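You operate a simulated robot arm through the tools that you are given. There is no shell and no other tool. Be economical: measure what you need, move in short steps, check, and stop when the job is done.

You run a simulated two-armed robot. Do the job below in one go: nothing can be reset, and whatever is moved stays where it is left.

## Task
Close the yellow-marked table drawer. Put the steel mould marked "95" from the top of the rolling drum on the grid of the cooling rack and the steel mould marked "29" on the lower shelf of the cooling rack. Set the heat slider to 60 C. Put the small dark cup on the bottom left shelf of the white rack. Take the red dabber and leave it on top of the black pad. Pull the right door open. Do these in any order. The heat slider goes toward x -1.0, y +0.2, z +0.0 (a direction in the base frame), to its stop.

It is judged by the outcome, as a careful person would: the job done as asked, and still so three seconds after it is handed in. It fails if anything else is knocked over, pushed out of place, dropped, spilled or broken.

## Robot
Two 7-joint arms with two-finger parallel grippers on one trunk, on a base that drives. Base frame: it is fixed to the floor where the robot stands at the start and does not move with it; the origin is under the middle of the robot, x ahead of it, y to its left, z up. Readings come in mm, degrees, newtons and seconds.
The left shoulder is at the start at [70, 188, 1300], the right one opposite. With the tool pointing down near the work surface each hand reaches from about 100 to 320 mm from the robot's upright axis, wherever it stands, measured 20 degrees to its own side. Places, roughly: black pad (7x10x4 cm) [-3400, 700, 400]; bottom left shelf of the white rack [-2700, 7500, 100]; grid of the cooling rack [-3100, 2900, 900]; heat slider [200, -9100, 1000]; lower shelf of the cooling rack [-3100, 3100, 300]; red dabber (5x5x14 cm) [-2000, 3200, 800]; right door [900, 6900, 1000]; small dark cup (8x8x8 cm) [-2000, 3200, 800]; steel mould [-2500, 1500, 750]; yellow-marked table drawer [900, -200, 600]. Payload 3.91 kg a hand.
Tool frame (each hand has its own): the origin (TCP) lies between the finger pads and is the grasp point; the fingertips stand 30 mm ahead of it; z points along the fingers, y is the line along which they close. The gripper opens to 110 mm. The fingers are 20 mm wide and 10 mm thick; the gripper's body (48 by 112 mm) begins 55 mm behind the TCP.
Orientation is that of the tool frame in the base frame, as a unit quaternion [x, y, z, w]. With the fingers straight down and closing along the base's y, the tool's x points along the base's -x, its y along +y and its z along -z.

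## Interface
- The arms move only by the tool step_arm. It takes "left_rows", "right_rows" or both (then of equal length, played together; a hand with none holds still); each is a list of rows, each a list of 7 numbers: the shift along the tool's x, y, z in units of 500 mm (1.0 is 500 mm), then the turn, a rotation vector about the tool's x, y, z in units of 45 degrees (1.0 is 45 degrees), then the finger opening in mm, from 0 to 110. In form: [[dx, dy, dz, ax, ay, az, claw], ...]. A call has 1 to 10 rows; each row is the pose to reach, as a shift and turn from the pose commanded when the call began, along the tool's axes at that moment. A call with a number of a shift or a turn outside -1 to 1 is refused whole. A row lasts 0.2 s, in which the tool goes at most 50 mm and 8.6 degrees; a call with a longer step from one row to the next is refused whole, and so is a gripper value outside its range. A pose out of reach is approached as far as the arm can. The call stops where the force on the tool passes 40 N (or 10 N more than at its start, if that is more) or the arm is blocked; 0.2 s more then pass. The fingers move at their own pace (about 72 mm/s each) and stop on an object; they squeeze with about 29 N. The grip force told is the motor's: it shows also when the fingers shut on nothing. Time passes only in rows, and 0.2 s behind the last, so rows that repeat a pose let the fingers close. It gives the time, the measured TCP pose, the force on the tool (base axes), the opening and the grip force at its end, in the units of the frame above (readings bear some noise), with the torque about the TCP (base axes, N m) and any sound that the robot's microphone picked up.
- Cameras (640 x 400 px; columns grow to the right, rows downward): "scene" is now at [113.5, -28.5, 1495.3]; the picture's right is [-0.41, -0.91, -0.00], its down [-0.76, 0.35, -0.55] and it looks along [0.50, -0.23, -0.84] (base axes); focal length 289 px, centre (320, 200). "left" rides on the left gripper at [72, -17, -103] in its tool frame; the picture's right is [0.23, 0.97, 0.00], its down [-0.76, 0.18, -0.62] and it looks along [-0.61, 0.14, 0.78] (tool axes); focal length 222 px, centre (320, 200). "right" rides on the right gripper at [72, 17, -103] in its tool frame; the picture's right is [-0.23, 0.97, 0.00], its down [-0.76, -0.18, -0.62] and it looks along [-0.61, -0.14, 0.78] (tool axes); focal length 222 px, centre (320, 200). There is no depth. A picture from a camera that has moved, and an enlarged one, comes with that camera's place and axes in the base frame and with its lens.
- capture(camera): a new picture of that camera. The clock stands still meanwhile.
- slide_trunk(by): slides the trunk up (or, below 0, down) by that many mm; the arms and the scene camera ride with it, the base frame stays. It gives what a move gives, with no picture.
- base_move(legs): drives the robot by 1 to 6 legs, each [ahead, turn to the left] in mm and degrees, along the robot's own axes; the way and the turn of a leg run together, so that a leg with both is an arc; at most 1500 mm and 180 degrees a leg. The arms and the cameras ride along, it lands a little off, and it stops where it bumps. It gives what a move gives.
- aim_head(pan, tilt): turns the head with the scene camera to pan (to the left, within 86 degrees either way) and tilt (down, from -29 to 69), counted from straight ahead of the robot. It gives what a move gives.
- zoom(camera, box): a new picture of the part [left, top, right, bottom] of that camera's present view, enlarged. The clock stands still meanwhile.
- close_job(): hands the job in; it is judged then, once.

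Go step by step. Nothing tells you exact positions but the pictures and the camera data: compare them with the known pose of the tool, close in by small moves and look again before you grip or let go. The budget is 175 turns and 156 pictures, counting those below and the enlarged ones. Unless the task says otherwise, let go and move clear before handing in.

The tools are called after "Call:" as a command line: name --argument value ..., lists and objects as JSON in quotes. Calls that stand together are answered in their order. step_arm: Moves the arms, as the interface text tells. Its arguments: {"type":"object","properties":{"left_rows":{"type":"array"},"right_rows":{"type":"array"}},"required":[]} The other tools are called the same way: slide_trunk (by) slides the trunk up or down; base_move (legs) drives the base; aim_head (pan, tilt) turns the head that bears the scene camera; capture (camera) takes a picture; zoom (camera, box) takes an enlarged picture of a part of a camera's view; close_job () hands the job in.

At the start:

```text
time_s: 0.0
left_eef_pos: [457.2, 28.1, 855.1]
left_tcp_rot: [0.0, 1.0, 0.0, 0.0]
left_ft_force: [0.2, -0.1, 0.3]
left_torque: [0.0, 0.04, 0.02]
left_opening: 110.2
left_finger_force: 0.1
right_eef_pos: [455.8, -398.6, 844.0]
right_tcp_rot: [0.0, 1.0, 0.0, 0.001]
right_ft_force: [-0.2, 0.6, 0.3]
right_torque: [-0.02, 0.0, -0.02]
right_opening: 110.1
right_finger_force: 0.0
trunk travel left (down, up): [-810.0, 130.0]
robot x, y, heading: [1.4, 2.6, -0.0]
head pan, tilt: [-24.5, 56.7]
```

scene: 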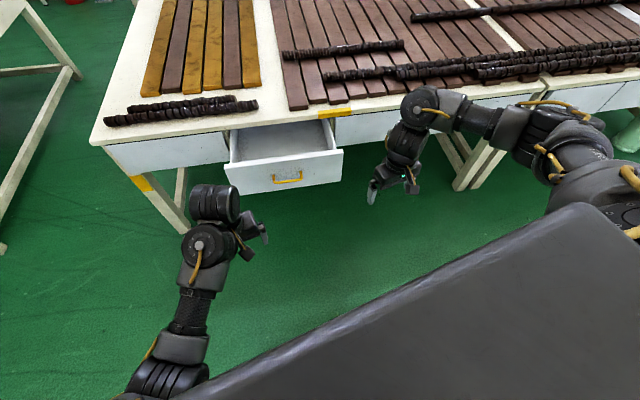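
right: 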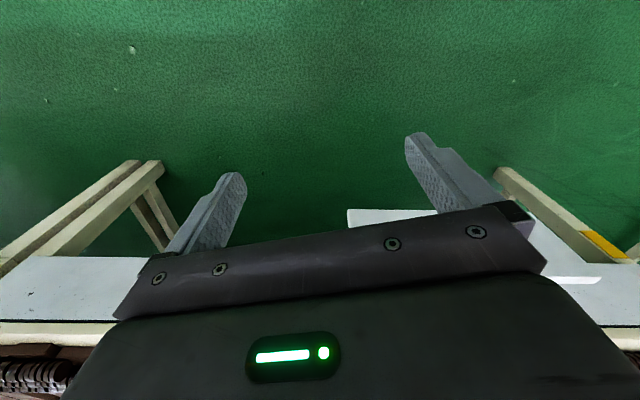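
left: 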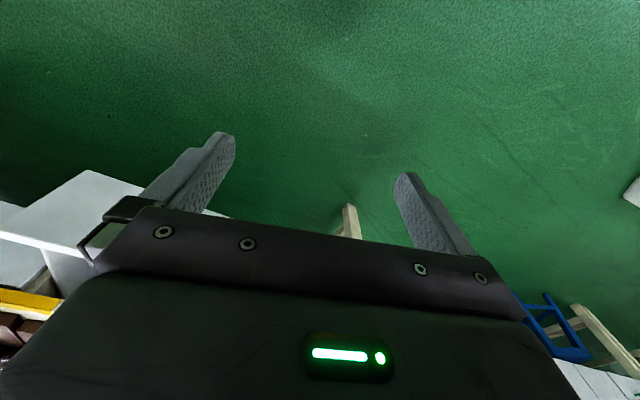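

The open, yellow-handled drawer is about 0.8 m ahead, on a table turned some 14° from my axis. I'll pitch the left hand forward and close its fingers, so I can push the drawer shut by driving.

Call:
step_arm --left_rows '[[0, 0, 0, 0, -0.17, 0, 0], [0, 0, 0, 0, -0.34, 0, 0], [0, 0, 0, 0, -0.51, 0, 0], [0, 0, 0, 0, -0.68, 0, 0], [0, 0, 0, 0, -0.85, 0, 0], [0, 0, 0, 0, -1, 0, 0]]'

Call:
base_move --legs '[[0, -14]]'

Call:
step_arm --left_rows '[[0, 0, 0, 0, -0.17, 0, 0], [0, 0, 0, 0, -0.34, 0, 0], [0, 0, 0, 0, -0.51, 0, 0], [0, 0, 0, 0, -0.68, 0, 0], [0, 0, 0, 0, -0.8, 0, 0]]'

Call:
slide_trunk --by -200

Call:
aim_head --pan 0 --tilt 50

Call:
capture --camera "scene"

```text
time_s: 1.4
left_eef_pos: [458.1, 27.8, 855.7]
left_tcp_rot: [0.001, 0.924, -0.001, 0.383]
left_ft_force: [-0.5, -0.1, -0.6]
left_torque: [-0.03, -0.01, 0.01]
left_opening: 0.2
left_finger_force: 29.1
right_eef_pos: [456.2, -399.2, 843.0]
right_tcp_rot: [0.0, 1.0, 0.0, -0.001]
right_ft_force: [0.0, -0.6, -0.4]
right_torque: [0.02, 0.04, 0.02]
right_opening: 110.0
right_finger_force: 0.0
trunk travel left (down, up): [-810.0, 130.0]
robot x, y, heading: [1.2, 2.6, -0.2]
head pan, tilt: [-24.5, 56.7]
```

```text
time_s: 2.6
left_eef_pos: [449.2, -81.5, 853.9]
left_tcp_rot: [0.111, 0.917, -0.046, 0.38]
left_ft_force: [0.9, 0.5, 0.5]
left_torque: [0.01, -0.02, 0.02]
left_opening: 0.0
left_finger_force: 28.9
right_eef_pos: [347.7, -495.4, 844.2]
right_tcp_rot: [0.119, 0.993, 0.0, 0.0]
right_ft_force: [0.3, 0.4, -0.7]
right_torque: [-0.03, -0.03, 0.0]
right_opening: 110.2
right_finger_force: 0.1
trunk travel left (down, up): [-810.0, 130.0]
robot x, y, heading: [2.1, -1.7, -14.0]
head pan, tilt: [-24.5, 56.7]
```

```text
time_s: 3.8
left_eef_pos: [449.3, -82.2, 856.2]
left_tcp_rot: [0.092, 0.754, -0.079, 0.646]
left_ft_force: [0.3, 0.0, -0.3]
left_torque: [0.05, -0.02, 0.02]
left_opening: 0.0
left_finger_force: 28.8
right_eef_pos: [347.4, -495.9, 844.5]
right_tcp_rot: [0.12, 0.993, 0.0, 0.0]
right_ft_force: [-1.0, -0.5, -0.1]
right_torque: [0.02, 0.01, 0.01]
right_opening: 110.0
right_finger_force: 0.1
trunk travel left (down, up): [-810.0, 130.0]
robot x, y, heading: [1.2, 2.3, -13.8]
head pan, tilt: [-24.5, 56.7]
```

```text
time_s: 6.0
left_eef_pos: [449.6, -82.0, 655.2]
left_tcp_rot: [0.091, 0.755, -0.077, 0.645]
left_ft_force: [-0.6, -1.0, -0.4]
left_torque: [0.01, 0.0, 0.01]
left_opening: 0.0
left_finger_force: 29.1
right_eef_pos: [347.3, -496.0, 644.0]
right_tcp_rot: [0.12, 0.993, 0.0, -0.001]
right_ft_force: [0.6, -1.0, 0.3]
right_torque: [-0.01, 0.01, 0.0]
right_opening: 110.3
right_finger_force: 0.1
trunk travel left (down, up): [-610.0, 330.0]
robot x, y, heading: [1.6, 0.4, -13.7]
head pan, tilt: [-24.5, 56.7]
```

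```text
time_s: 6.9
left_eef_pos: [449.0, -81.9, 655.5]
left_tcp_rot: [0.091, 0.755, -0.078, 0.644]
left_ft_force: [-0.1, 0.0, -0.5]
left_torque: [-0.02, -0.01, -0.01]
left_opening: 0.0
left_finger_force: 29.2
right_eef_pos: [347.1, -495.0, 643.1]
right_tcp_rot: [0.12, 0.993, 0.0, -0.001]
right_ft_force: [0.3, 0.1, -0.6]
right_torque: [-0.01, 0.02, 0.01]
right_opening: 110.0
right_finger_force: 0.1
trunk travel left (down, up): [-610.0, 330.0]
robot x, y, heading: [0.4, -1.1, -13.6]
head pan, tilt: [0.0, 50.0]
```

```text
152 pictures are left
camera scene: at [122.9, -29.6, 1303.9], right [-0.24, -0.97, 0.0], down [-0.74, 0.18, -0.64], along [0.62, -0.15, -0.77], focal length 289 px, centre (320, 200)
```

scene: 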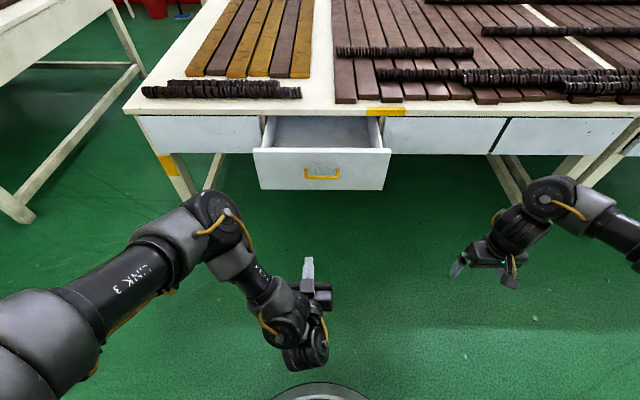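

The drawer front is square to me now: handle at about [781, -196, 614], panel top near z 715. I'll raise the trunk a little and drive up to it.

Call:
slide_trunk --by 22

Call:
base_move --legs '[[290, 0]]'

Call:
capture --camera "scene"

```text
time_s: 7.6
left_eef_pos: [450.0, -81.4, 677.2]
left_tcp_rot: [0.09, 0.755, -0.076, 0.645]
left_ft_force: [0.5, -0.5, -1.2]
left_torque: [-0.01, 0.01, -0.01]
left_opening: 0.3
left_finger_force: 29.2
right_eef_pos: [347.8, -496.1, 665.5]
right_tcp_rot: [0.12, 0.993, 0.0, 0.0]
right_ft_force: [0.1, -0.4, 0.1]
right_torque: [-0.01, -0.01, 0.0]
right_opening: 110.0
right_finger_force: 0.0
trunk travel left (down, up): [-632.0, 308.0]
robot x, y, heading: [-2.5, 3.6, -13.9]
head pan, tilt: [0.0, 50.0]
```

```text
time_s: 9.6
left_eef_pos: [727.8, -153.9, 676.4]
left_tcp_rot: [0.093, 0.755, -0.079, 0.645]
left_ft_force: [-0.4, -0.2, 0.0]
left_torque: [0.0, 0.01, -0.01]
left_opening: 0.2
left_finger_force: 28.7
right_eef_pos: [624.2, -568.2, 666.0]
right_tcp_rot: [0.122, 0.993, 0.0, 0.0]
right_ft_force: [-0.3, -0.5, -0.1]
right_torque: [0.01, 0.01, -0.01]
right_opening: 110.1
right_finger_force: 0.0
trunk travel left (down, up): [-632.0, 308.0]
robot x, y, heading: [280.2, -71.5, -13.9]
head pan, tilt: [0.0, 50.0]
```

```text
151 pictures are left
camera scene: at [403.2, -99.6, 1325.8], right [-0.24, -0.97, 0.0], down [-0.74, 0.19, -0.64], along [0.62, -0.16, -0.77], focal length 289 px, centre (320, 200)
```

scene: 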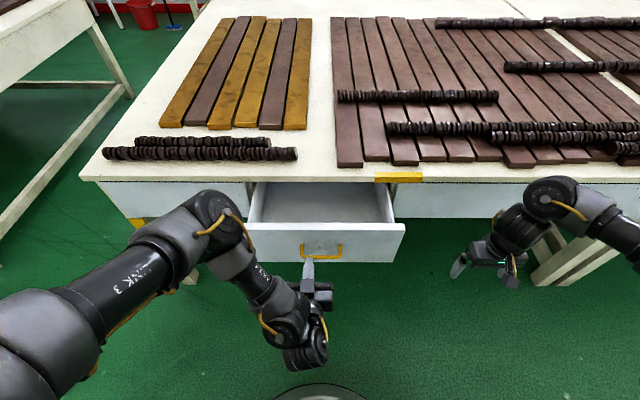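

The fingertip is at z 672, above the handle and about 40 mm short of the panel. I'll drive on to push the drawer most of the way.

Call:
base_move --legs '[[110, 0]]'

Call:
step_arm --left_rows '[[0, 0, 0.03, 0, 0, 0, 0], [0, 0, 0.06, 0, 0, 0, 0], [0, 0, 0.09, 0, 0, 0, 0], [0, 0, 0.12, 0, 0, 0, 0], [0, 0, 0.15, 0, 0, 0, 0], [0, 0, 0.18, 0, 0, 0, 0]]'

Call:
capture --camera "scene"

```text
time_s: 10.8
left_eef_pos: [837.3, -180.0, 675.2]
left_tcp_rot: [0.092, 0.755, -0.079, 0.645]
left_ft_force: [-0.1, -0.3, 0.1]
left_torque: [0.0, -0.02, 0.0]
left_opening: 0.1
left_finger_force: 28.7
right_eef_pos: [733.1, -595.2, 665.1]
right_tcp_rot: [0.122, 0.993, 0.0, -0.001]
right_ft_force: [0.6, -0.2, -0.3]
right_torque: [0.0, 0.01, 0.0]
right_opening: 110.2
right_finger_force: 0.0
trunk travel left (down, up): [-632.0, 308.0]
robot x, y, heading: [387.2, -94.8, -14.4]
head pan, tilt: [0.0, 50.0]
```

```text
time_s: 11.7
left_eef_pos: [878.9, -191.0, 669.9]
left_tcp_rot: [0.094, 0.755, -0.079, 0.644]
left_ft_force: [-18.8, 11.7, 17.5]
left_torque: [-0.09, -0.45, 0.12]
left_opening: 0.1
left_finger_force: 28.8
right_eef_pos: [732.7, -593.7, 665.4]
right_tcp_rot: [0.121, 0.993, 0.0, 0.0]
right_ft_force: [-0.4, 0.0, -0.2]
right_torque: [0.01, 0.04, -0.04]
right_opening: 110.0
right_finger_force: 0.1
trunk travel left (down, up): [-632.0, 308.0]
robot x, y, heading: [390.2, -98.9, -13.8]
head pan, tilt: [0.0, 50.0]
stopped in row 4 (left hand): the force on the tool passed its limit at 50 N (the readings are from after the stop); the commanded pose is now the measured one
```

```text
150 pictures are left
camera scene: at [510.0, -125.8, 1326.1], right [-0.24, -0.97, 0.0], down [-0.74, 0.18, -0.64], along [0.62, -0.15, -0.77], focal length 289 px, centre (320, 200)
```

scene: 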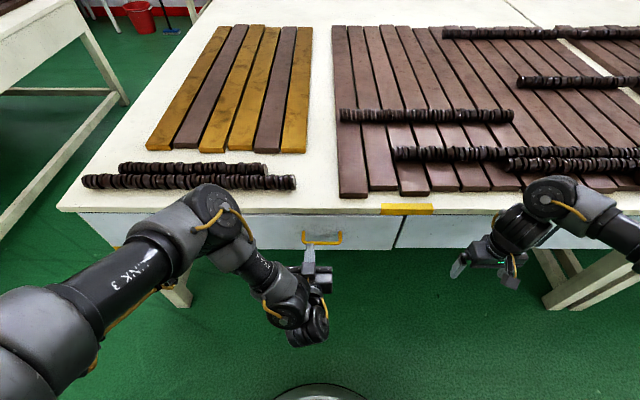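

The drawer looks flush and the stop force was reached. I'll back off, check it, and look around.

Call:
base_move --legs '[[-400, 0]]'

Call:
zoom --camera "scene" --box '[160, 80, 480, 280]'

Call:
base_move --legs '[[0, 150]]'

Call:
aim_head --pan 0 --tilt 20

Call:
capture --camera "scene"

```text
time_s: 14.2
left_eef_pos: [485.0, -90.8, 669.5]
left_tcp_rot: [0.091, 0.755, -0.077, 0.644]
left_ft_force: [-0.4, 0.4, 0.1]
left_torque: [0.01, 0.01, -0.03]
left_opening: 0.1
left_finger_force: 29.3
right_eef_pos: [340.3, -493.9, 665.6]
right_tcp_rot: [0.119, 0.993, 0.0, 0.0]
right_ft_force: [0.3, 0.1, 0.1]
right_torque: [-0.03, -0.01, -0.02]
right_opening: 110.2
right_finger_force: 0.1
trunk travel left (down, up): [-632.0, 308.0]
robot x, y, heading: [-6.1, 0.5, -13.5]
head pan, tilt: [0.0, 50.0]
```

```text
2.00 times, centred on (320, 180) of scene
camera zoom: at [114.2, -28.2, 1326.0], right [-0.24, -0.97, 0.0], down [-0.74, 0.18, -0.64], along [0.63, -0.15, -0.77], focal length 579 px, centre (320, 240)
```

zoom: 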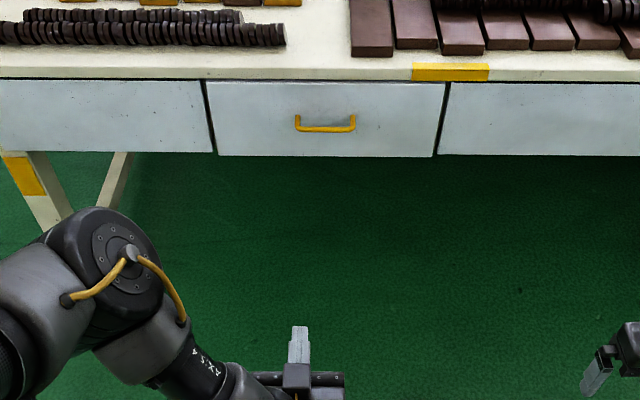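

```text
time_s: 20.9
left_eef_pos: [-406.6, 306.8, 669.7]
left_tcp_rot: [0.714, -0.264, -0.608, -0.225]
left_ft_force: [-0.1, 0.7, -0.2]
left_torque: [-0.03, 0.02, 0.0]
left_opening: 0.0
left_finger_force: 28.9
right_eef_pos: [-94.2, 599.6, 664.8]
right_tcp_rot: [0.938, -0.346, -0.001, 0.001]
right_ft_force: [-0.2, -0.4, -0.7]
right_torque: [-0.01, -0.01, -0.02]
right_opening: 110.1
right_finger_force: 0.0
trunk travel left (down, up): [-632.0, 308.0]
robot x, y, heading: [-9.2, 2.7, 139.4]
head pan, tilt: [0.0, 50.0]
```

```text
time_s: 21.9
left_eef_pos: [-406.1, 306.0, 668.9]
left_tcp_rot: [0.714, -0.265, -0.608, -0.225]
left_ft_force: [-1.0, -0.4, -0.2]
left_torque: [-0.02, 0.02, 0.02]
left_opening: 0.0
left_finger_force: 28.8
right_eef_pos: [-95.1, 600.7, 665.8]
right_tcp_rot: [0.938, -0.346, 0.0, 0.0]
right_ft_force: [0.2, 0.0, 0.6]
right_torque: [-0.01, -0.02, -0.02]
right_opening: 109.8
right_finger_force: 0.1
trunk travel left (down, up): [-632.0, 308.0]
robot x, y, heading: [-9.4, -2.7, 139.2]
head pan, tilt: [0.0, 20.0]
```

```text
148 pictures are left
camera scene: at [-117.5, 95.2, 1371.4], right [0.65, 0.76, 0.0], down [0.26, -0.22, -0.94], along [-0.71, 0.61, -0.34], focal length 289 px, centre (320, 200)
```

scene: 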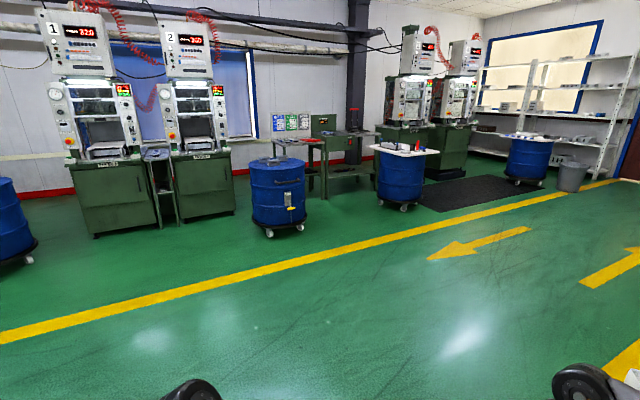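

The drawer is shut. I can see the mould drum at about [-2490, 1550], the white-topped drum with the cup and dabber further right, and the green benches and racks beyond. I'll straighten the left hand and drive to the mould drum.

Call:
step_arm --left_rows '[[0, 0, 0, 0, 0.17, 0, 40], [0, 0, 0, 0, 0.34, 0, 60], [0, 0, 0, 0, 0.51, 0, 80], [0, 0, 0, 0, 0.68, 0, 110], [0, 0, 0, 0, 0.85, 0, 110], [0, 0, 0, 0, 1.0, 0, 110]]'

Call:
step_arm --left_rows '[[0, 0, 0, 0, 0.17, 0, 110], [0, 0, 0, 0, 0.34, 0, 110], [0, 0, 0, 0, 0.51, 0, 110], [0, 0, 0, 0, 0.68, 0, 110], [0, 0, 0, 0, 0.8, 0, 110]]'

Call:
slide_trunk --by 250

Call:
base_move --legs '[[0, 8.8], [1500, 0], [400, 0]]'

Call:
aim_head --pan 0 --tilt 45

Call:
capture --camera "scene"

```text
time_s: 23.3
left_eef_pos: [-406.7, 306.0, 668.3]
left_tcp_rot: [0.892, -0.331, -0.288, -0.106]
left_ft_force: [0.3, 0.8, -0.1]
left_torque: [-0.03, -0.01, -0.02]
left_opening: 109.6
left_finger_force: 0.2
right_eef_pos: [-96.0, 599.1, 665.2]
right_tcp_rot: [0.938, -0.346, 0.0, 0.0]
right_ft_force: [1.0, -0.4, 0.0]
right_torque: [-0.01, -0.02, -0.01]
right_opening: 110.1
right_finger_force: 0.1
trunk travel left (down, up): [-632.0, 308.0]
robot x, y, heading: [-10.1, -2.0, 139.6]
head pan, tilt: [0.0, 20.0]
```

```text
time_s: 24.7
left_eef_pos: [-429.0, 287.9, 659.6]
left_tcp_rot: [0.94, -0.34, -0.007, 0.023]
left_ft_force: [0.0, -0.5, 0.9]
left_torque: [-0.01, 0.04, -0.01]
left_opening: 110.2
left_finger_force: 0.1
right_eef_pos: [-95.8, 599.3, 666.3]
right_tcp_rot: [0.938, -0.345, -0.001, 0.0]
right_ft_force: [0.7, 0.1, -0.2]
right_torque: [0.01, -0.04, 0.01]
right_opening: 110.1
right_finger_force: 0.1
trunk travel left (down, up): [-632.0, 308.0]
robot x, y, heading: [-9.4, 2.5, 139.3]
head pan, tilt: [0.0, 20.0]
stopped in row 5 (left hand): the arm was blocked; the commanded pose is now the measured one
```

```text
time_s: 27.2
left_eef_pos: [-427.8, 286.8, 908.6]
left_tcp_rot: [0.94, -0.34, -0.006, 0.023]
left_ft_force: [0.0, -0.6, -0.4]
left_torque: [-0.04, 0.01, 0.03]
left_opening: 109.9
left_finger_force: 0.0
right_eef_pos: [-94.7, 600.7, 916.1]
right_tcp_rot: [0.938, -0.346, -0.001, 0.0]
right_ft_force: [-0.4, 0.6, 0.3]
right_torque: [-0.01, 0.01, 0.0]
right_opening: 110.0
right_finger_force: 0.1
trunk travel left (down, up): [-882.0, 58.0]
robot x, y, heading: [-6.2, 3.1, 139.5]
head pan, tilt: [0.0, 20.0]
```

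```text
time_s: 37.6
left_eef_pos: [-2082.0, 1297.2, 910.1]
left_tcp_rot: [0.958, -0.285, -0.005, 0.023]
left_ft_force: [0.9, 0.7, -0.6]
left_torque: [-0.02, -0.02, 0.0]
left_opening: 109.9
left_finger_force: 0.1
right_eef_pos: [-1786.3, 1646.6, 916.1]
right_tcp_rot: [0.956, -0.292, 0.001, -0.001]
right_ft_force: [0.2, -1.0, -1.2]
right_torque: [-0.04, 0.0, -0.01]
right_opening: 110.0
right_finger_force: 0.0
trunk travel left (down, up): [-882.0, 58.0]
robot x, y, heading: [-1631.0, 1063.0, 146.2]
head pan, tilt: [0.0, 20.0]
```

```text
time_s: 38.5
left_eef_pos: [-2082.0, 1299.0, 909.5]
left_tcp_rot: [0.959, -0.284, -0.006, 0.024]
left_ft_force: [-0.2, 0.8, 0.1]
left_torque: [-0.04, -0.03, -0.04]
left_opening: 110.4
left_finger_force: 0.0
right_eef_pos: [-1786.9, 1648.2, 914.8]
right_tcp_rot: [0.957, -0.291, 0.0, 0.001]
right_ft_force: [-0.4, 0.1, -0.8]
right_torque: [-0.01, -0.03, 0.0]
right_opening: 109.9
right_finger_force: 0.1
trunk travel left (down, up): [-882.0, 58.0]
robot x, y, heading: [-1629.4, 1059.8, 145.9]
head pan, tilt: [0.0, 45.0]
```

```text
147 pictures are left
camera scene: at [-1741.5, 1136.7, 1582.9], right [0.56, 0.83, 0.0], down [0.59, -0.39, -0.71], along [-0.59, 0.39, -0.71], focal length 289 px, centre (320, 200)
```

scene: 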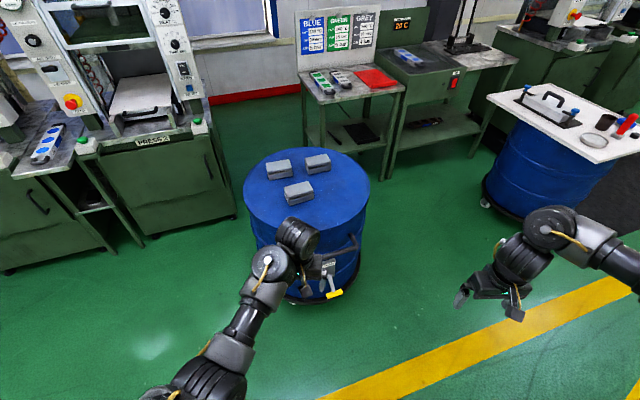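

Three moulds sit on the drum. I'll read their marks and study the cooling rack.

Call:
zoom --camera "scene" --box '[248, 145, 360, 215]'

Call:
zoom --camera "scene" --box '[290, 0, 530, 150]'

Call:
zoom --camera "scene" --box '[480, 60, 640, 160]'

Call:
zoom --camera "scene" --box '[0, 80, 240, 230]'

```text
5.71 times, centred on (304, 180) of scene
camera zoom: at [-1741.5, 1136.7, 1582.9], right [0.56, 0.83, 0.0], down [0.59, -0.39, -0.71], along [-0.59, 0.39, -0.71], focal length 1653 px, centre (411, 314)
```

zoom: 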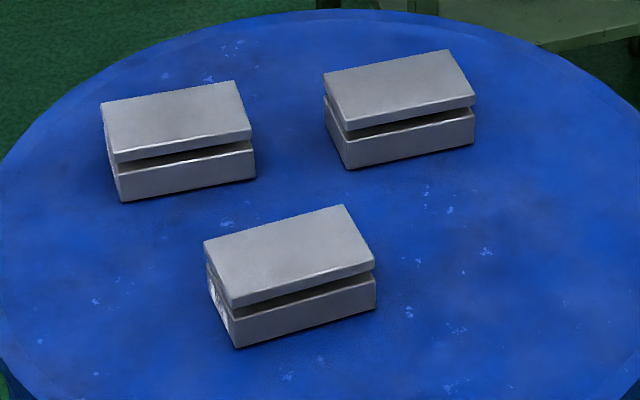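

```text
2.67 times, centred on (410, 75) of scene
camera zoom: at [-1741.5, 1136.7, 1582.9], right [0.56, 0.83, 0.0], down [0.59, -0.39, -0.71], along [-0.59, 0.39, -0.71], focal length 772 px, centre (80, 533)
```

zoom: 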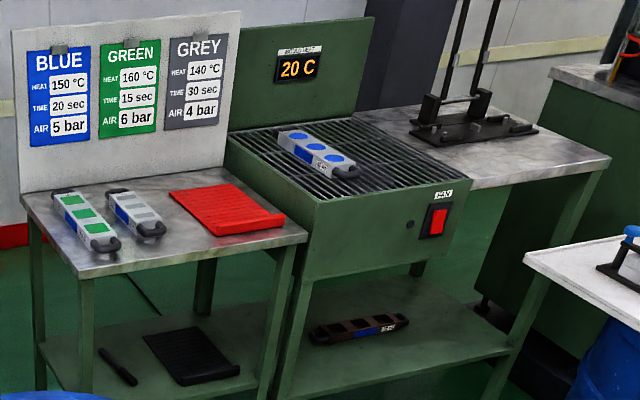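

```text
4.00 times, centred on (560, 110) of scene
camera zoom: at [-1741.5, 1136.7, 1582.9], right [0.56, 0.83, 0.0], down [0.59, -0.39, -0.71], along [-0.59, 0.39, -0.71], focal length 1157 px, centre (-640, 560)
```

zoom: 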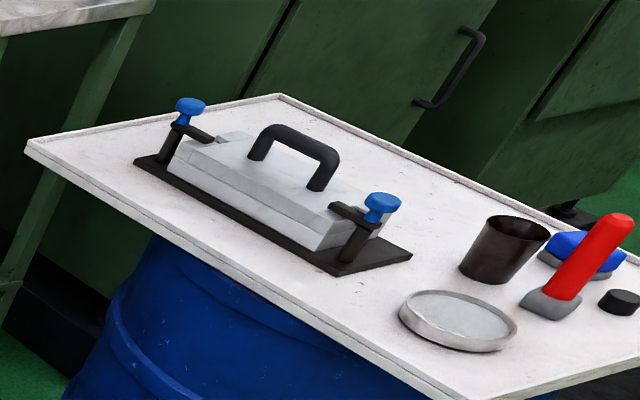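

```text
2.67 times, centred on (120, 155) of scene
camera zoom: at [-1741.5, 1136.7, 1582.9], right [0.56, 0.83, 0.0], down [0.59, -0.39, -0.71], along [-0.59, 0.39, -0.71], focal length 772 px, centre (853, 320)
```

zoom: 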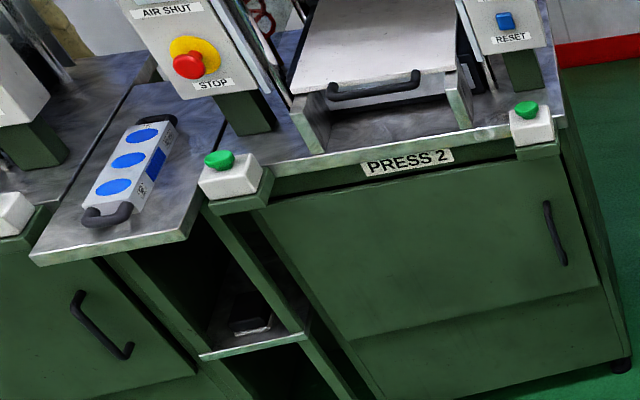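

The mould marks face the left (-y) ends, so I'll go round to the south side of the drum, where I can read them and also grip. First I'll tuck the arms, then drive to about [-2580, 800] and face +y.

Call:
step_arm --left_rows '[[0.08, 0.04, 0, 0, 0, 0, 110], [0.16, 0.08, 0, 0, 0, 0, 110], [0.24, 0.12, 0, 0, 0, 0, 110], [0.32, 0.16, 0, 0, 0, 0, 110]]' --right_rows '[[0.06, 0.06, 0, 0, 0, 0, 110], [0.12, 0.12, 0, 0, 0, 0, 110], [0.18, 0.18, 0, 0, 0, 0, 110], [0.24, 0.24, 0, 0, 0, 0, 110]]'

Call:
base_move --legs '[[0, 49], [985, 0], [0, -105]]'

Call:
capture --camera "scene"

```text
time_s: 39.5
left_eef_pos: [-1991.5, 1121.0, 896.0]
left_tcp_rot: [0.958, -0.285, -0.007, 0.021]
left_ft_force: [-0.3, -0.7, -0.7]
left_torque: [0.05, 0.03, 0.0]
left_opening: 110.2
left_finger_force: 0.0
left hand out of reach, approached as far as the arm can: row 3, 4
right_eef_pos: [-1752.9, 1476.3, 918.7]
right_tcp_rot: [0.957, -0.291, -0.001, -0.003]
right_ft_force: [-0.7, 0.1, 0.3]
right_torque: [0.07, 0.05, -0.01]
right_opening: 110.0
right_finger_force: 0.1
trunk travel left (down, up): [-882.0, 58.0]
robot x, y, heading: [-1632.8, 1062.4, 146.3]
head pan, tilt: [0.0, 45.0]
```

```text
time_s: 51.3
left_eef_pos: [-2728.2, 1141.0, 895.6]
left_tcp_rot: [0.708, -0.706, -0.016, 0.018]
left_ft_force: [0.7, 0.5, 0.1]
left_torque: [0.0, 0.01, -0.01]
left_opening: 110.0
left_finger_force: 0.1
right_eef_pos: [-2299.3, 1134.2, 916.4]
right_tcp_rot: [-0.703, 0.711, 0.0, 0.0]
right_ft_force: [0.5, -0.9, 0.2]
right_torque: [-0.01, -0.02, 0.0]
right_opening: 110.1
right_finger_force: 0.0
trunk travel left (down, up): [-882.0, 58.0]
robot x, y, heading: [-2586.0, 801.9, 89.1]
head pan, tilt: [0.0, 45.0]
```

```text
142 pictures are left
camera scene: at [-2582.4, 936.5, 1582.9], right [1.0, -0.01, 0.0], down [-0.01, -0.71, -0.71], along [0.01, 0.71, -0.71], focal length 289 px, centre (320, 200)
```

scene: 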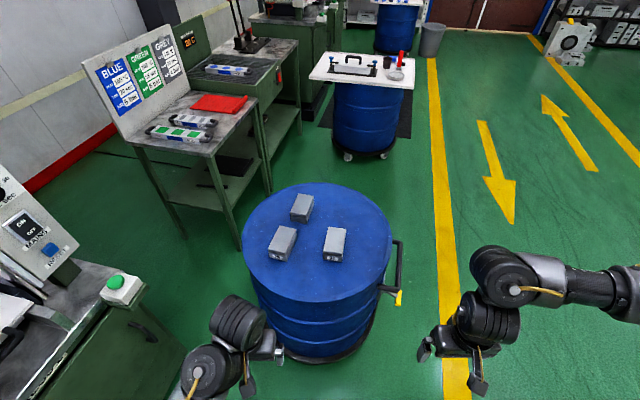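

Call:
zoom --camera "scene" --box '[256, 185, 360, 275]'

```text
4.44 times, centred on (308, 230) of scene
camera zoom: at [-2582.4, 936.5, 1582.9], right [1.0, -0.01, 0.0], down [-0.01, -0.71, -0.71], along [0.01, 0.71, -0.71], focal length 1286 px, centre (373, 67)
```

zoom: 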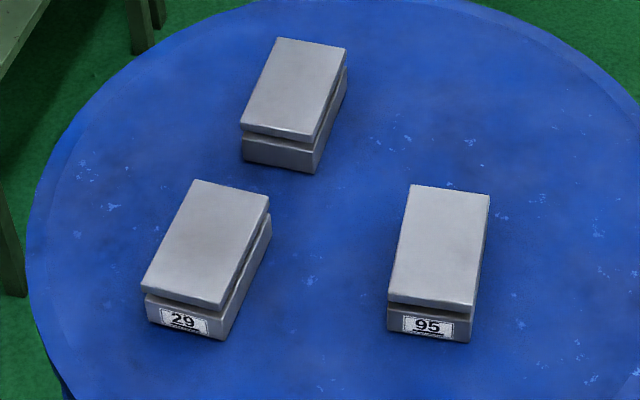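

Marks read: "29" is the left mould, at about [-2703, 1547], and "95" the right, at about [-2520, 1543]. The drum top is at z≈731 and the moulds are about 105×64×55 mm. I'll lift and yaw the hands to line up, drop the trunk for reach, and move closer.

Call:
step_arm --left_rows '[[0, 0, -0.07, 0, 0, 0.08, 110], [0, 0, -0.14, 0, 0, 0.16, 110], [0, 0, -0.21, 0, 0, 0.24, 110], [0, 0, -0.28, 0, 0, 0.33, 110]]' --right_rows '[[0, 0, -0.07, 0, 0, 0.07, 110], [0, 0, -0.14, 0, 0, 0.14, 110], [0, 0, -0.21, 0, 0, 0.2, 110], [0, 0, -0.28, 0, 0, 0.26, 110]]'

Call:
slide_trunk --by -200

Call:
base_move --legs '[[110, 0]]'

Call:
capture --camera "scene"

```text
time_s: 52.0
left_eef_pos: [-2751.9, 1115.5, 901.3]
left_tcp_rot: [-0.669, 0.743, 0.016, -0.018]
left_ft_force: [13.9, 0.1, -8.8]
left_torque: [0.88, 1.8, 1.15]
left_opening: 109.9
left_finger_force: 0.1
left hand out of reach, approached as far as the arm can: row 1, 2, 3
right_eef_pos: [-2269.9, 1155.6, 972.4]
right_tcp_rot: [-0.66, 0.751, 0.0, -0.002]
right_ft_force: [-0.1, -0.1, 0.3]
right_torque: [0.01, -0.02, -0.01]
right_opening: 110.0
right_finger_force: 0.1
right hand out of reach, approached as far as the arm can: row 1, 2, 3
trunk travel left (down, up): [-882.0, 58.0]
robot x, y, heading: [-2584.2, 801.6, 89.6]
head pan, tilt: [0.0, 45.0]
stopped in row 3 (left hand): the force on the tool passed its limit at 88 N (the readings are from after the stop); the commanded pose is now the measured one
```

```text
time_s: 54.1
left_eef_pos: [-2754.5, 1115.2, 700.9]
left_tcp_rot: [-0.668, 0.744, 0.014, -0.018]
left_ft_force: [28.5, -2.8, -20.2]
left_torque: [2.09, 3.75, 2.42]
left_opening: 110.2
left_finger_force: 0.2
right_eef_pos: [-2271.0, 1156.3, 774.2]
right_tcp_rot: [-0.659, 0.752, 0.0, -0.002]
right_ft_force: [0.2, 0.3, 0.4]
right_torque: [0.0, -0.01, 0.0]
right_opening: 110.0
right_finger_force: 0.0
trunk travel left (down, up): [-682.0, 258.0]
robot x, y, heading: [-2586.5, 802.8, 89.2]
head pan, tilt: [0.0, 45.0]
```

```text
time_s: 55.3
left_eef_pos: [-2753.0, 1227.6, 700.1]
left_tcp_rot: [-0.668, 0.744, 0.014, -0.018]
left_ft_force: [29.4, -3.5, -21.0]
left_torque: [2.13, 3.8, 2.43]
left_opening: 110.1
left_finger_force: 0.1
right_eef_pos: [-2269.5, 1267.9, 772.0]
right_tcp_rot: [-0.659, 0.752, 0.0, -0.002]
right_ft_force: [0.1, -1.1, 0.1]
right_torque: [-0.01, -0.05, 0.04]
right_opening: 110.2
right_finger_force: 0.1
trunk travel left (down, up): [-682.0, 258.0]
robot x, y, heading: [-2577.2, 916.1, 89.3]
head pan, tilt: [0.0, 45.0]
```

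```text
140 pictures are left
camera scene: at [-2581.1, 1048.5, 1382.8], right [1.0, -0.01, 0.0], down [-0.01, -0.71, -0.71], along [0.01, 0.71, -0.71], focal length 289 px, centre (320, 200)
```

scene: 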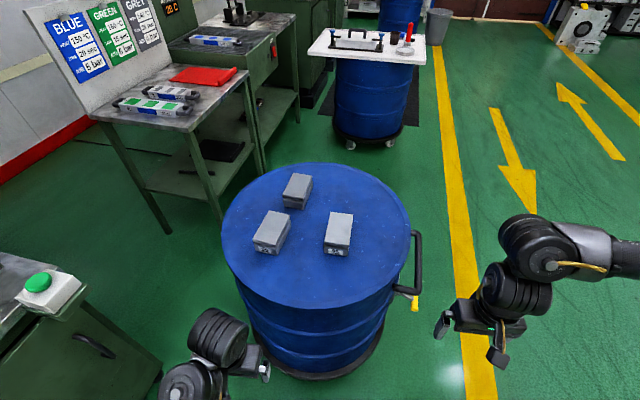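

The left arm is folded too tightly and touching itself (29 N). I'll move it up and slightly forward, clear of the drum edge.

Call:
step_arm --left_rows '[[-0.01, 0, -0.05, 0, 0, 0, 110], [-0.03, 0, -0.11, 0, 0, 0, 110], [-0.06, 0, -0.18, 0, 0, 0, 110], [-0.1, 0, -0.25, 0, 0, 0, 110]]' --right_rows '[[0, 0, -0.05, 0, 0, 0, 110], [0, 0, -0.1, 0, 0, 0, 110], [0, 0, -0.13, 0, 0, 0, 110], [0, 0, -0.15, 0, 0, 0, 110]]'

```text
time_s: 56.3
left_eef_pos: [-2752.5, 1226.6, 700.7]
left_tcp_rot: [-0.668, 0.744, 0.015, -0.018]
left_ft_force: [20.5, -1.8, -12.7]
left_torque: [1.25, 2.7, 1.77]
left_opening: 110.0
left_finger_force: 0.0
left hand out of reach, approached as far as the arm can: row 1, 2, 3, 4
right_eef_pos: [-2246.5, 1283.2, 838.6]
right_tcp_rot: [-0.66, 0.751, 0.001, -0.003]
right_ft_force: [0.1, 0.2, -0.2]
right_torque: [-0.01, 0.02, 0.0]
right_opening: 110.0
right_finger_force: 0.1
right hand out of reach, approached as far as the arm can: row 1, 2, 3, 4
trunk travel left (down, up): [-682.0, 258.0]
robot x, y, heading: [-2582.6, 918.7, 89.2]
head pan, tilt: [0.0, 45.0]
```

The left hand can't rise so close to the body; it needs to be further out. I'll back off, then extend it forward first.

Call:
base_move --legs '[[-160, 0]]'

Call:
step_arm --left_rows '[[-0.05, 0, 0, 0, 0, 0, 110], [-0.1, 0, 0, 0, 0, 0, 110], [-0.16, 0, 0, 0, 0, 0, 110], [-0.22, 0, 0, 0, 0, 0, 110], [-0.28, 0, 0, 0, 0, 0, 110]]' --right_rows '[[-0.05, 0, 0, 0, 0, 0, 110], [-0.1, 0, 0, 0, 0, 0, 110], [-0.16, 0, 0, 0, 0, 0, 110], [-0.22, 0, 0, 0, 0, 0, 110], [-0.28, 0, 0, 0, 0, 0, 110]]'

```text
time_s: 57.8
left_eef_pos: [-2753.8, 1063.1, 702.1]
left_tcp_rot: [-0.667, 0.744, 0.015, -0.017]
left_ft_force: [24.6, -2.4, -16.0]
left_torque: [1.71, 3.19, 2.07]
left_opening: 110.1
left_finger_force: 0.0
right_eef_pos: [-2247.2, 1120.2, 836.9]
right_tcp_rot: [-0.659, 0.752, 0.001, -0.003]
right_ft_force: [-0.3, -0.6, 0.8]
right_torque: [0.0, -0.02, -0.02]
right_opening: 110.0
right_finger_force: 0.1
trunk travel left (down, up): [-682.0, 258.0]
robot x, y, heading: [-2583.0, 751.3, 89.3]
head pan, tilt: [0.0, 45.0]
```

```text
time_s: 58.1
left_eef_pos: [-2753.5, 1074.6, 699.3]
left_tcp_rot: [-0.672, 0.74, 0.015, -0.018]
left_ft_force: [12.7, -0.6, -10.0]
left_torque: [0.81, 1.7, 1.1]
left_opening: 110.2
left_finger_force: 0.1
right_eef_pos: [-2245.2, 1131.6, 837.3]
right_tcp_rot: [-0.659, 0.752, 0.001, -0.003]
right_ft_force: [0.0, 0.4, 0.0]
right_torque: [-0.02, 0.03, 0.0]
right_opening: 109.9
right_finger_force: 0.1
trunk travel left (down, up): [-682.0, 258.0]
robot x, y, heading: [-2584.6, 751.3, 89.2]
head pan, tilt: [0.0, 45.0]
stopped in row 1 (left hand): the force on the tool passed its limit at 59 N (the readings are from after the stop); the commanded pose is now the measured one
```

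Forward motion eases the contact. I'll undo the left yaw while moving forward and down in small steps.

Call:
step_arm --left_rows '[[-0.01, 0, 0.02, 0, 0, -0.08, 110], [-0.03, 0, 0.05, 0, 0, -0.16, 110], [-0.06, 0, 0.08, 0, 0, -0.24, 110], [-0.1, 0, 0.1, 0, 0, -0.3, 110]]'

Call:
capture --camera "left"

Call:
aim_head --pan 25 --tilt 65

Call:
capture --camera "scene"

```text
time_s: 59.1
left_eef_pos: [-2750.2, 1123.6, 649.3]
left_tcp_rot: [0.754, -0.657, -0.017, 0.016]
left_ft_force: [0.1, -0.3, 0.3]
left_torque: [0.0, 0.01, -0.02]
left_opening: 110.1
left_finger_force: 0.1
right_eef_pos: [-2246.7, 1130.0, 838.8]
right_tcp_rot: [-0.659, 0.752, 0.002, -0.002]
right_ft_force: [-0.6, -0.5, 0.1]
right_torque: [-0.02, 0.01, 0.01]
right_opening: 109.9
right_finger_force: 0.1
trunk travel left (down, up): [-682.0, 258.0]
robot x, y, heading: [-2587.1, 747.5, 89.1]
head pan, tilt: [0.0, 45.0]
```

```text
139 pictures are left
camera left: at [-2717.4, 1055.1, 752.2], right [-0.93, -0.36, 0.04], down [-0.25, 0.73, 0.63], along [-0.26, 0.58, -0.77], focal length 222 px, centre (320, 200)
```

left: 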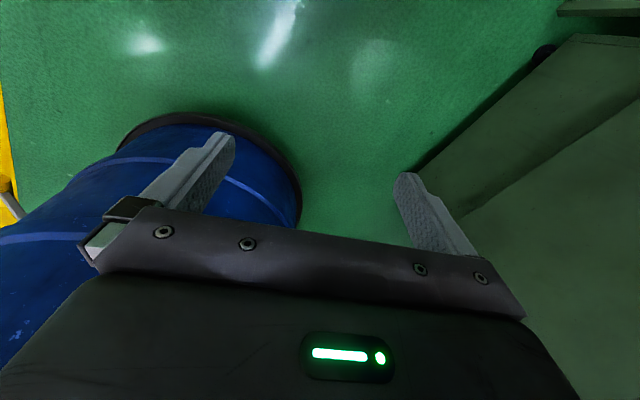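

```text
time_s: 60.0
left_eef_pos: [-2750.3, 1122.8, 650.3]
left_tcp_rot: [0.754, -0.657, -0.017, 0.015]
left_ft_force: [0.9, 0.5, -0.2]
left_torque: [0.0, -0.02, 0.04]
left_opening: 110.1
left_finger_force: 0.2
right_eef_pos: [-2246.2, 1130.0, 837.3]
right_tcp_rot: [-0.659, 0.752, 0.001, -0.002]
right_ft_force: [-0.8, -0.8, -0.2]
right_torque: [0.0, 0.02, -0.02]
right_opening: 109.8
right_finger_force: 0.0
trunk travel left (down, up): [-682.0, 258.0]
robot x, y, heading: [-2583.1, 749.9, 89.0]
head pan, tilt: [25.0, 65.0]
```

```text
138 pictures are left
camera scene: at [-2608.8, 859.7, 1357.9], right [0.91, 0.41, 0.0], down [0.37, -0.83, -0.42], along [-0.17, 0.39, -0.91], focal length 289 px, centre (320, 200)
```

scene: 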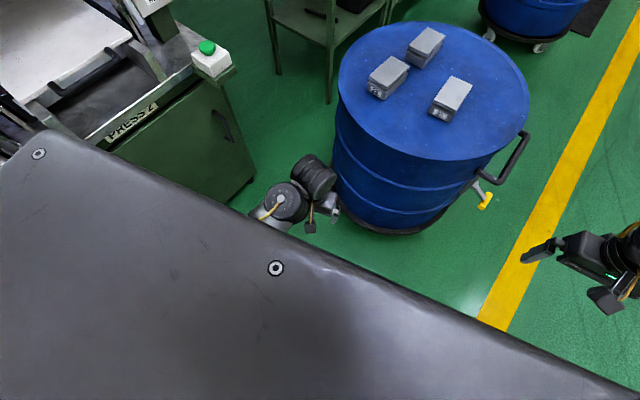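

Free again. I'll raise the trunk, then extend both hands forward with a 45° pitch, which helps reach.

Call:
slide_trunk --by 150

Call:
step_arm --left_rows '[[-0.03, 0, 0, 0, -0.17, 0, 110], [-0.06, 0, 0, 0, -0.34, 0, 110], [-0.09, 0, 0, 0, -0.51, 0, 110], [-0.12, 0, 0, 0, -0.68, 0, 110], [-0.15, 0, 0, 0, -0.85, 0, 110], [-0.18, 0, 0, 0, -1, 0, 110]]' --right_rows '[[-0.03, 0, 0, 0, -0.17, 0, 110], [-0.06, 0, 0, 0, -0.34, 0, 110], [-0.09, 0, 0, 0, -0.51, 0, 110], [-0.12, 0, 0, 0, -0.68, 0, 110], [-0.15, 0, 0, 0, -0.85, 0, 110], [-0.18, 0, 0, 0, -1, 0, 110]]'

Call:
aim_head --pan 0 --tilt 50

Call:
capture --camera "scene"

```text
time_s: 61.7
left_eef_pos: [-2748.9, 1122.6, 799.9]
left_tcp_rot: [0.753, -0.657, -0.017, 0.016]
left_ft_force: [-0.6, 0.4, -0.2]
left_torque: [0.0, 0.01, -0.02]
left_opening: 110.2
left_finger_force: 0.2
right_eef_pos: [-2245.7, 1131.1, 987.6]
right_tcp_rot: [-0.659, 0.752, 0.002, -0.003]
right_ft_force: [0.2, 0.3, -0.2]
right_torque: [0.0, 0.01, 0.01]
right_opening: 110.3
right_finger_force: 0.1
trunk travel left (down, up): [-832.0, 108.0]
robot x, y, heading: [-2585.0, 750.7, 89.3]
head pan, tilt: [25.0, 65.0]
```

```text
time_s: 63.1
left_eef_pos: [-2761.0, 1211.9, 801.7]
left_tcp_rot: [0.69, -0.611, -0.305, -0.239]
left_ft_force: [0.2, -0.2, -0.2]
left_torque: [0.02, 0.02, -0.01]
left_opening: 110.2
left_finger_force: 0.0
right_eef_pos: [-2231.9, 1218.9, 987.4]
right_tcp_rot: [-0.608, 0.695, 0.255, 0.286]
right_ft_force: [-0.2, -0.4, 0.0]
right_torque: [-0.02, 0.02, 0.02]
right_opening: 110.2
right_finger_force: 0.1
trunk travel left (down, up): [-832.0, 108.0]
robot x, y, heading: [-2584.8, 754.0, 89.1]
head pan, tilt: [25.0, 65.0]
```

```text
time_s: 64.0
left_eef_pos: [-2763.0, 1211.2, 801.2]
left_tcp_rot: [0.691, -0.612, -0.303, -0.237]
left_ft_force: [0.0, 0.1, 0.6]
left_torque: [0.02, 0.0, 0.01]
left_opening: 109.8
left_finger_force: 0.1
right_eef_pos: [-2234.0, 1220.0, 986.7]
right_tcp_rot: [-0.608, 0.696, 0.254, 0.285]
right_ft_force: [1.0, -0.3, 0.0]
right_torque: [0.0, -0.06, 0.01]
right_opening: 110.0
right_finger_force: 0.0
trunk travel left (down, up): [-832.0, 108.0]
robot x, y, heading: [-2584.2, 752.2, 89.3]
head pan, tilt: [0.0, 50.0]
```

```text
137 pictures are left
camera scene: at [-2583.6, 881.3, 1525.9], right [1.0, -0.01, 0.0], down [-0.01, -0.77, -0.64], along [0.01, 0.64, -0.77], focal length 289 px, centre (320, 200)
```

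scene: 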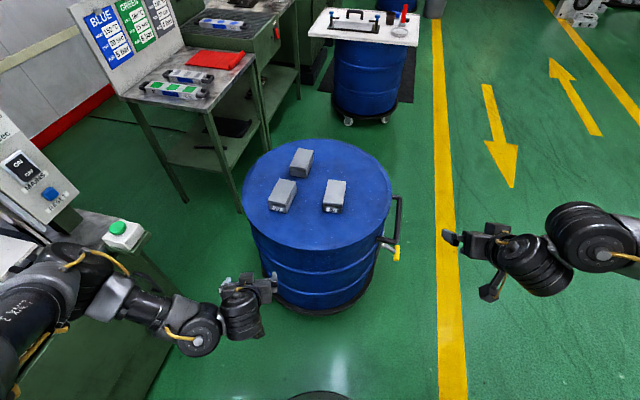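

Both hands are pitched 45°. I'll yaw them to the mould axes (left −26°, right −5°), lift the left 60 mm and drive in 150 mm.

Call:
step_arm --left_rows '[[-0.03, 0, -0.03, 0.1, -0.006, 0.1, 110], [-0.06, 0, -0.06, 0.2, -0.012, 0.2, 110], [-0.085, 0, -0.085, 0.3, -0.018, 0.3, 110], [-0.085, 0, -0.085, 0.41, -0.025, 0.41, 110]]' --right_rows '[[0, 0, 0, 0.02, 0, 0.02, 110], [0, 0, 0, 0.04, 0, 0.04, 110], [0, 0, 0, 0.06, 0, 0.06, 110], [0, 0, 0, 0.083, 0, 0.083, 110]]'

Call:
base_move --legs '[[150, 0]]'

Call:
capture --camera "left"

```text
time_s: 65.0
left_eef_pos: [-2760.1, 1211.8, 861.9]
left_tcp_rot: [-0.533, 0.753, 0.243, 0.3]
left_ft_force: [-0.3, -0.5, 0.3]
left_torque: [0.0, 0.0, -0.04]
left_opening: 110.0
left_finger_force: 0.1
right_eef_pos: [-2233.0, 1221.1, 986.4]
right_tcp_rot: [-0.577, 0.722, 0.242, 0.296]
right_ft_force: [-0.4, -0.4, -1.4]
right_torque: [0.01, 0.03, 0.0]
right_opening: 110.1
right_finger_force: 0.0
right hand out of reach, approached as far as the arm can: row 4
trunk travel left (down, up): [-832.0, 108.0]
robot x, y, heading: [-2585.4, 753.7, 89.0]
head pan, tilt: [0.0, 50.0]
```

```text
time_s: 66.4
left_eef_pos: [-2755.1, 1362.8, 861.6]
left_tcp_rot: [-0.532, 0.753, 0.243, 0.3]
left_ft_force: [-0.2, -0.1, -0.1]
left_torque: [0.01, 0.01, 0.01]
left_opening: 110.1
left_finger_force: 0.0
right_eef_pos: [-2230.0, 1370.2, 986.0]
right_tcp_rot: [-0.577, 0.722, 0.242, 0.295]
right_ft_force: [0.1, 0.3, -0.3]
right_torque: [-0.01, 0.0, 0.02]
right_opening: 109.9
right_finger_force: 0.0
trunk travel left (down, up): [-832.0, 108.0]
robot x, y, heading: [-2585.0, 900.9, 89.2]
head pan, tilt: [0.0, 50.0]
```

```text
136 pictures are left
camera left: at [-2777.7, 1239.3, 882.0], right [-0.98, 0.16, -0.12], down [-0.1, 0.13, 0.99], along [0.17, 0.98, -0.11], focal length 222 px, centre (320, 200)
```

left: 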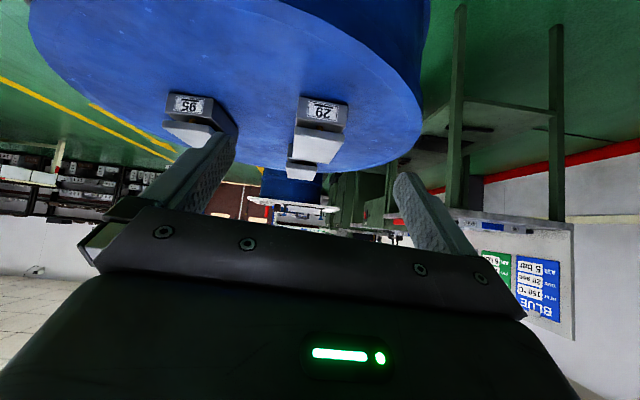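

The left hand lies along the mould axis (74°). I'll move it to hover over mould 29.

Call:
step_arm --left_rows '[[-0.05, 0.004, 0.058, 0, 0, 0, 110], [-0.1, 0.009, 0.116, 0, 0, 0, 110], [-0.15, 0.013, 0.174, 0, 0, 0, 110], [-0.2, 0.017, 0.232, 0, 0, 0, 110], [-0.252, 0.0216, 0.291, 0, 0, 0, 110]]'

Call:
capture --camera "left"

Call:
capture --camera "scene"

```text
time_s: 67.6
left_eef_pos: [-2707.9, 1548.0, 847.1]
left_tcp_rot: [-0.532, 0.754, 0.242, 0.299]
left_ft_force: [0.5, 0.6, 0.4]
left_torque: [0.0, 0.01, 0.01]
left_opening: 110.0
left_finger_force: 0.1
right_eef_pos: [-2229.2, 1371.1, 983.6]
right_tcp_rot: [-0.577, 0.722, 0.242, 0.294]
right_ft_force: [-0.7, 0.4, 0.4]
right_torque: [0.04, 0.0, 0.0]
right_opening: 110.2
right_finger_force: 0.0
trunk travel left (down, up): [-832.0, 108.0]
robot x, y, heading: [-2579.9, 902.4, 89.1]
head pan, tilt: [0.0, 50.0]
```

```text
135 pictures are left
camera left: at [-2728.6, 1425.7, 868.4], right [-0.98, 0.16, -0.12], down [-0.09, 0.13, 0.99], along [0.17, 0.98, -0.11], focal length 222 px, centre (320, 200)
```

left: 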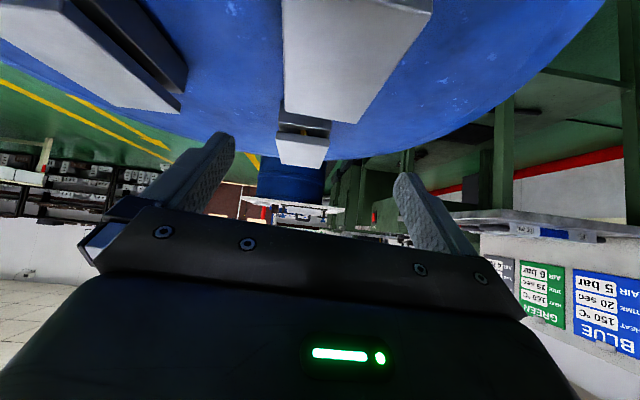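

```text
134 pictures are left
camera scene: at [-2579.3, 1033.3, 1525.8], right [1.0, -0.01, 0.0], down [-0.01, -0.77, -0.64], along [0.01, 0.64, -0.77], focal length 289 px, centre (320, 200)
```

scene: 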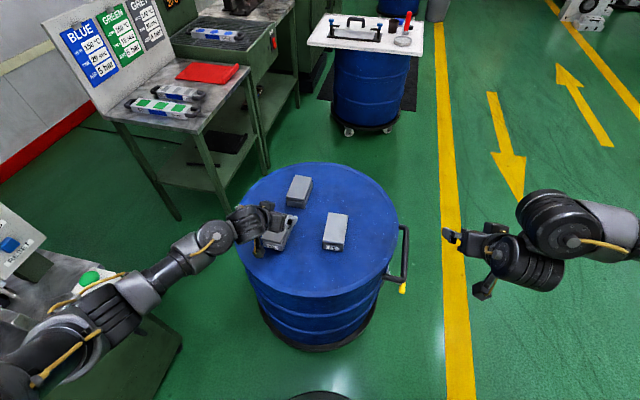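

Aligned over mould 29. I'll descend straight down to z≈768 and grip.

Call:
step_arm --left_rows '[[0.037, -0.004, 0.037, 0, 0, 0, 110], [0.074, -0.008, 0.074, 0, 0, 0, 110], [0.111, -0.012, 0.111, 0, 0, 0, 110]]'

Call:
capture --camera "left"

Call:
zoom --camera "scene" --box '[230, 180, 330, 260]'

```text
time_s: 68.4
left_eef_pos: [-2705.1, 1547.0, 770.0]
left_tcp_rot: [-0.533, 0.753, 0.244, 0.299]
left_ft_force: [0.1, 0.2, -0.2]
left_torque: [0.02, -0.01, -0.03]
left_opening: 110.0
left_finger_force: 0.1
right_eef_pos: [-2230.5, 1370.6, 985.4]
right_tcp_rot: [-0.576, 0.723, 0.241, 0.296]
right_ft_force: [0.1, -0.3, 0.6]
right_torque: [0.0, -0.01, 0.01]
right_opening: 109.8
right_finger_force: 0.1
trunk travel left (down, up): [-832.0, 108.0]
robot x, y, heading: [-2581.4, 905.1, 89.5]
head pan, tilt: [0.0, 50.0]
```

```text
133 pictures are left
camera left: at [-2725.3, 1425.4, 790.8], right [-0.98, 0.16, -0.12], down [-0.1, 0.13, 0.99], along [0.17, 0.98, -0.11], focal length 222 px, centre (320, 200)
```

left: 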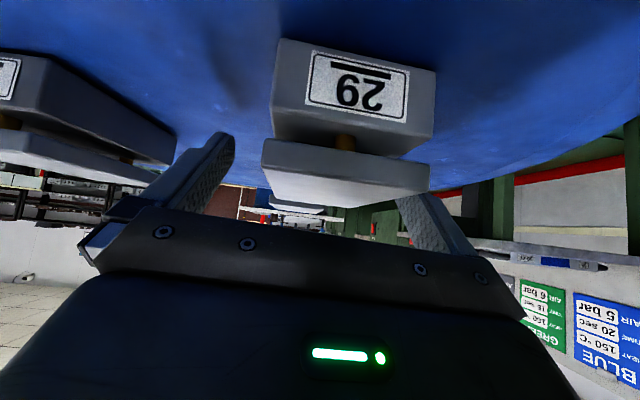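

```text
5.00 times, centred on (280, 220) of scene
camera zoom: at [-2580.6, 1031.6, 1526.0], right [1.0, -0.01, 0.0], down [-0.01, -0.77, -0.64], along [0.01, 0.64, -0.77], focal length 1447 px, centre (520, 100)
```

zoom: 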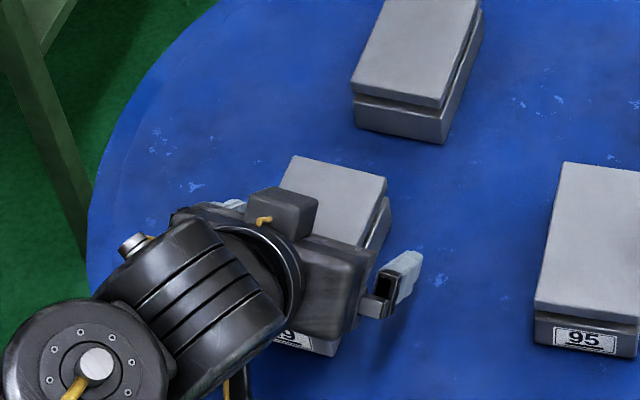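

The mould is between the fingers. I'll close on it.

Call:
step_arm --left_rows '[[0, 0, 0, 0, 0, 0, 60], [0, 0, 0, 0, 0, 0, 40], [0, 0, 0, 0, 0, 0, 40], [0, 0, 0, 0, 0, 0, 40]]'

Call:
step_arm --left_rows '[[-0.03, 0.002, -0.03, 0, 0, 0, 30], [-0.06, 0.003, -0.06, 0, 0, 0, 30]]'

Call:
capture --camera "left"

```text
time_s: 69.4
left_eef_pos: [-2704.2, 1548.1, 770.6]
left_tcp_rot: [-0.533, 0.753, 0.243, 0.299]
left_ft_force: [-0.8, 2.1, -0.2]
left_torque: [0.07, -0.18, 0.12]
left_opening: 66.1
left_finger_force: 28.9
right_eef_pos: [-2229.4, 1371.4, 984.9]
right_tcp_rot: [-0.577, 0.722, 0.241, 0.295]
right_ft_force: [0.0, 0.1, 0.4]
right_torque: [-0.01, -0.02, 0.02]
right_opening: 110.1
right_finger_force: 0.1
trunk travel left (down, up): [-832.0, 108.0]
robot x, y, heading: [-2578.0, 902.6, 89.3]
head pan, tilt: [0.0, 50.0]
```

```text
time_s: 70.0
left_eef_pos: [-2704.4, 1546.9, 811.8]
left_tcp_rot: [-0.532, 0.754, 0.241, 0.299]
left_ft_force: [-0.1, -0.7, -4.6]
left_torque: [-0.05, 0.03, 0.0]
left_opening: 66.0
left_finger_force: 28.9
right_eef_pos: [-2229.4, 1371.2, 984.3]
right_tcp_rot: [-0.576, 0.723, 0.24, 0.296]
right_ft_force: [-1.2, 0.3, 0.6]
right_torque: [-0.02, 0.0, 0.0]
right_opening: 109.9
right_finger_force: 0.0
trunk travel left (down, up): [-832.0, 108.0]
robot x, y, heading: [-2582.0, 903.2, 89.2]
head pan, tilt: [0.0, 50.0]
```

```text
131 pictures are left
camera left: at [-2725.7, 1424.8, 832.1], right [-0.98, 0.16, -0.11], down [-0.09, 0.13, 0.99], along [0.17, 0.98, -0.11], focal length 222 px, centre (320, 200)
```

left: 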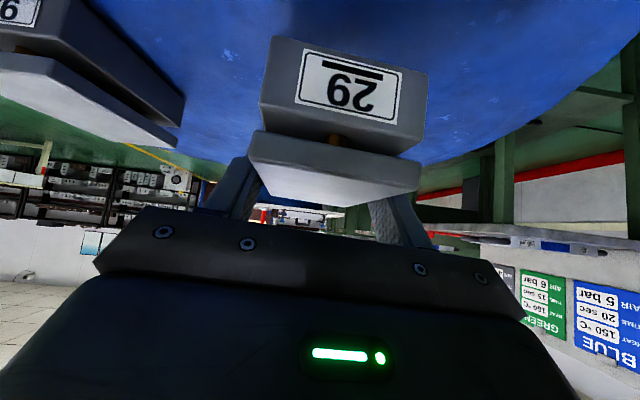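

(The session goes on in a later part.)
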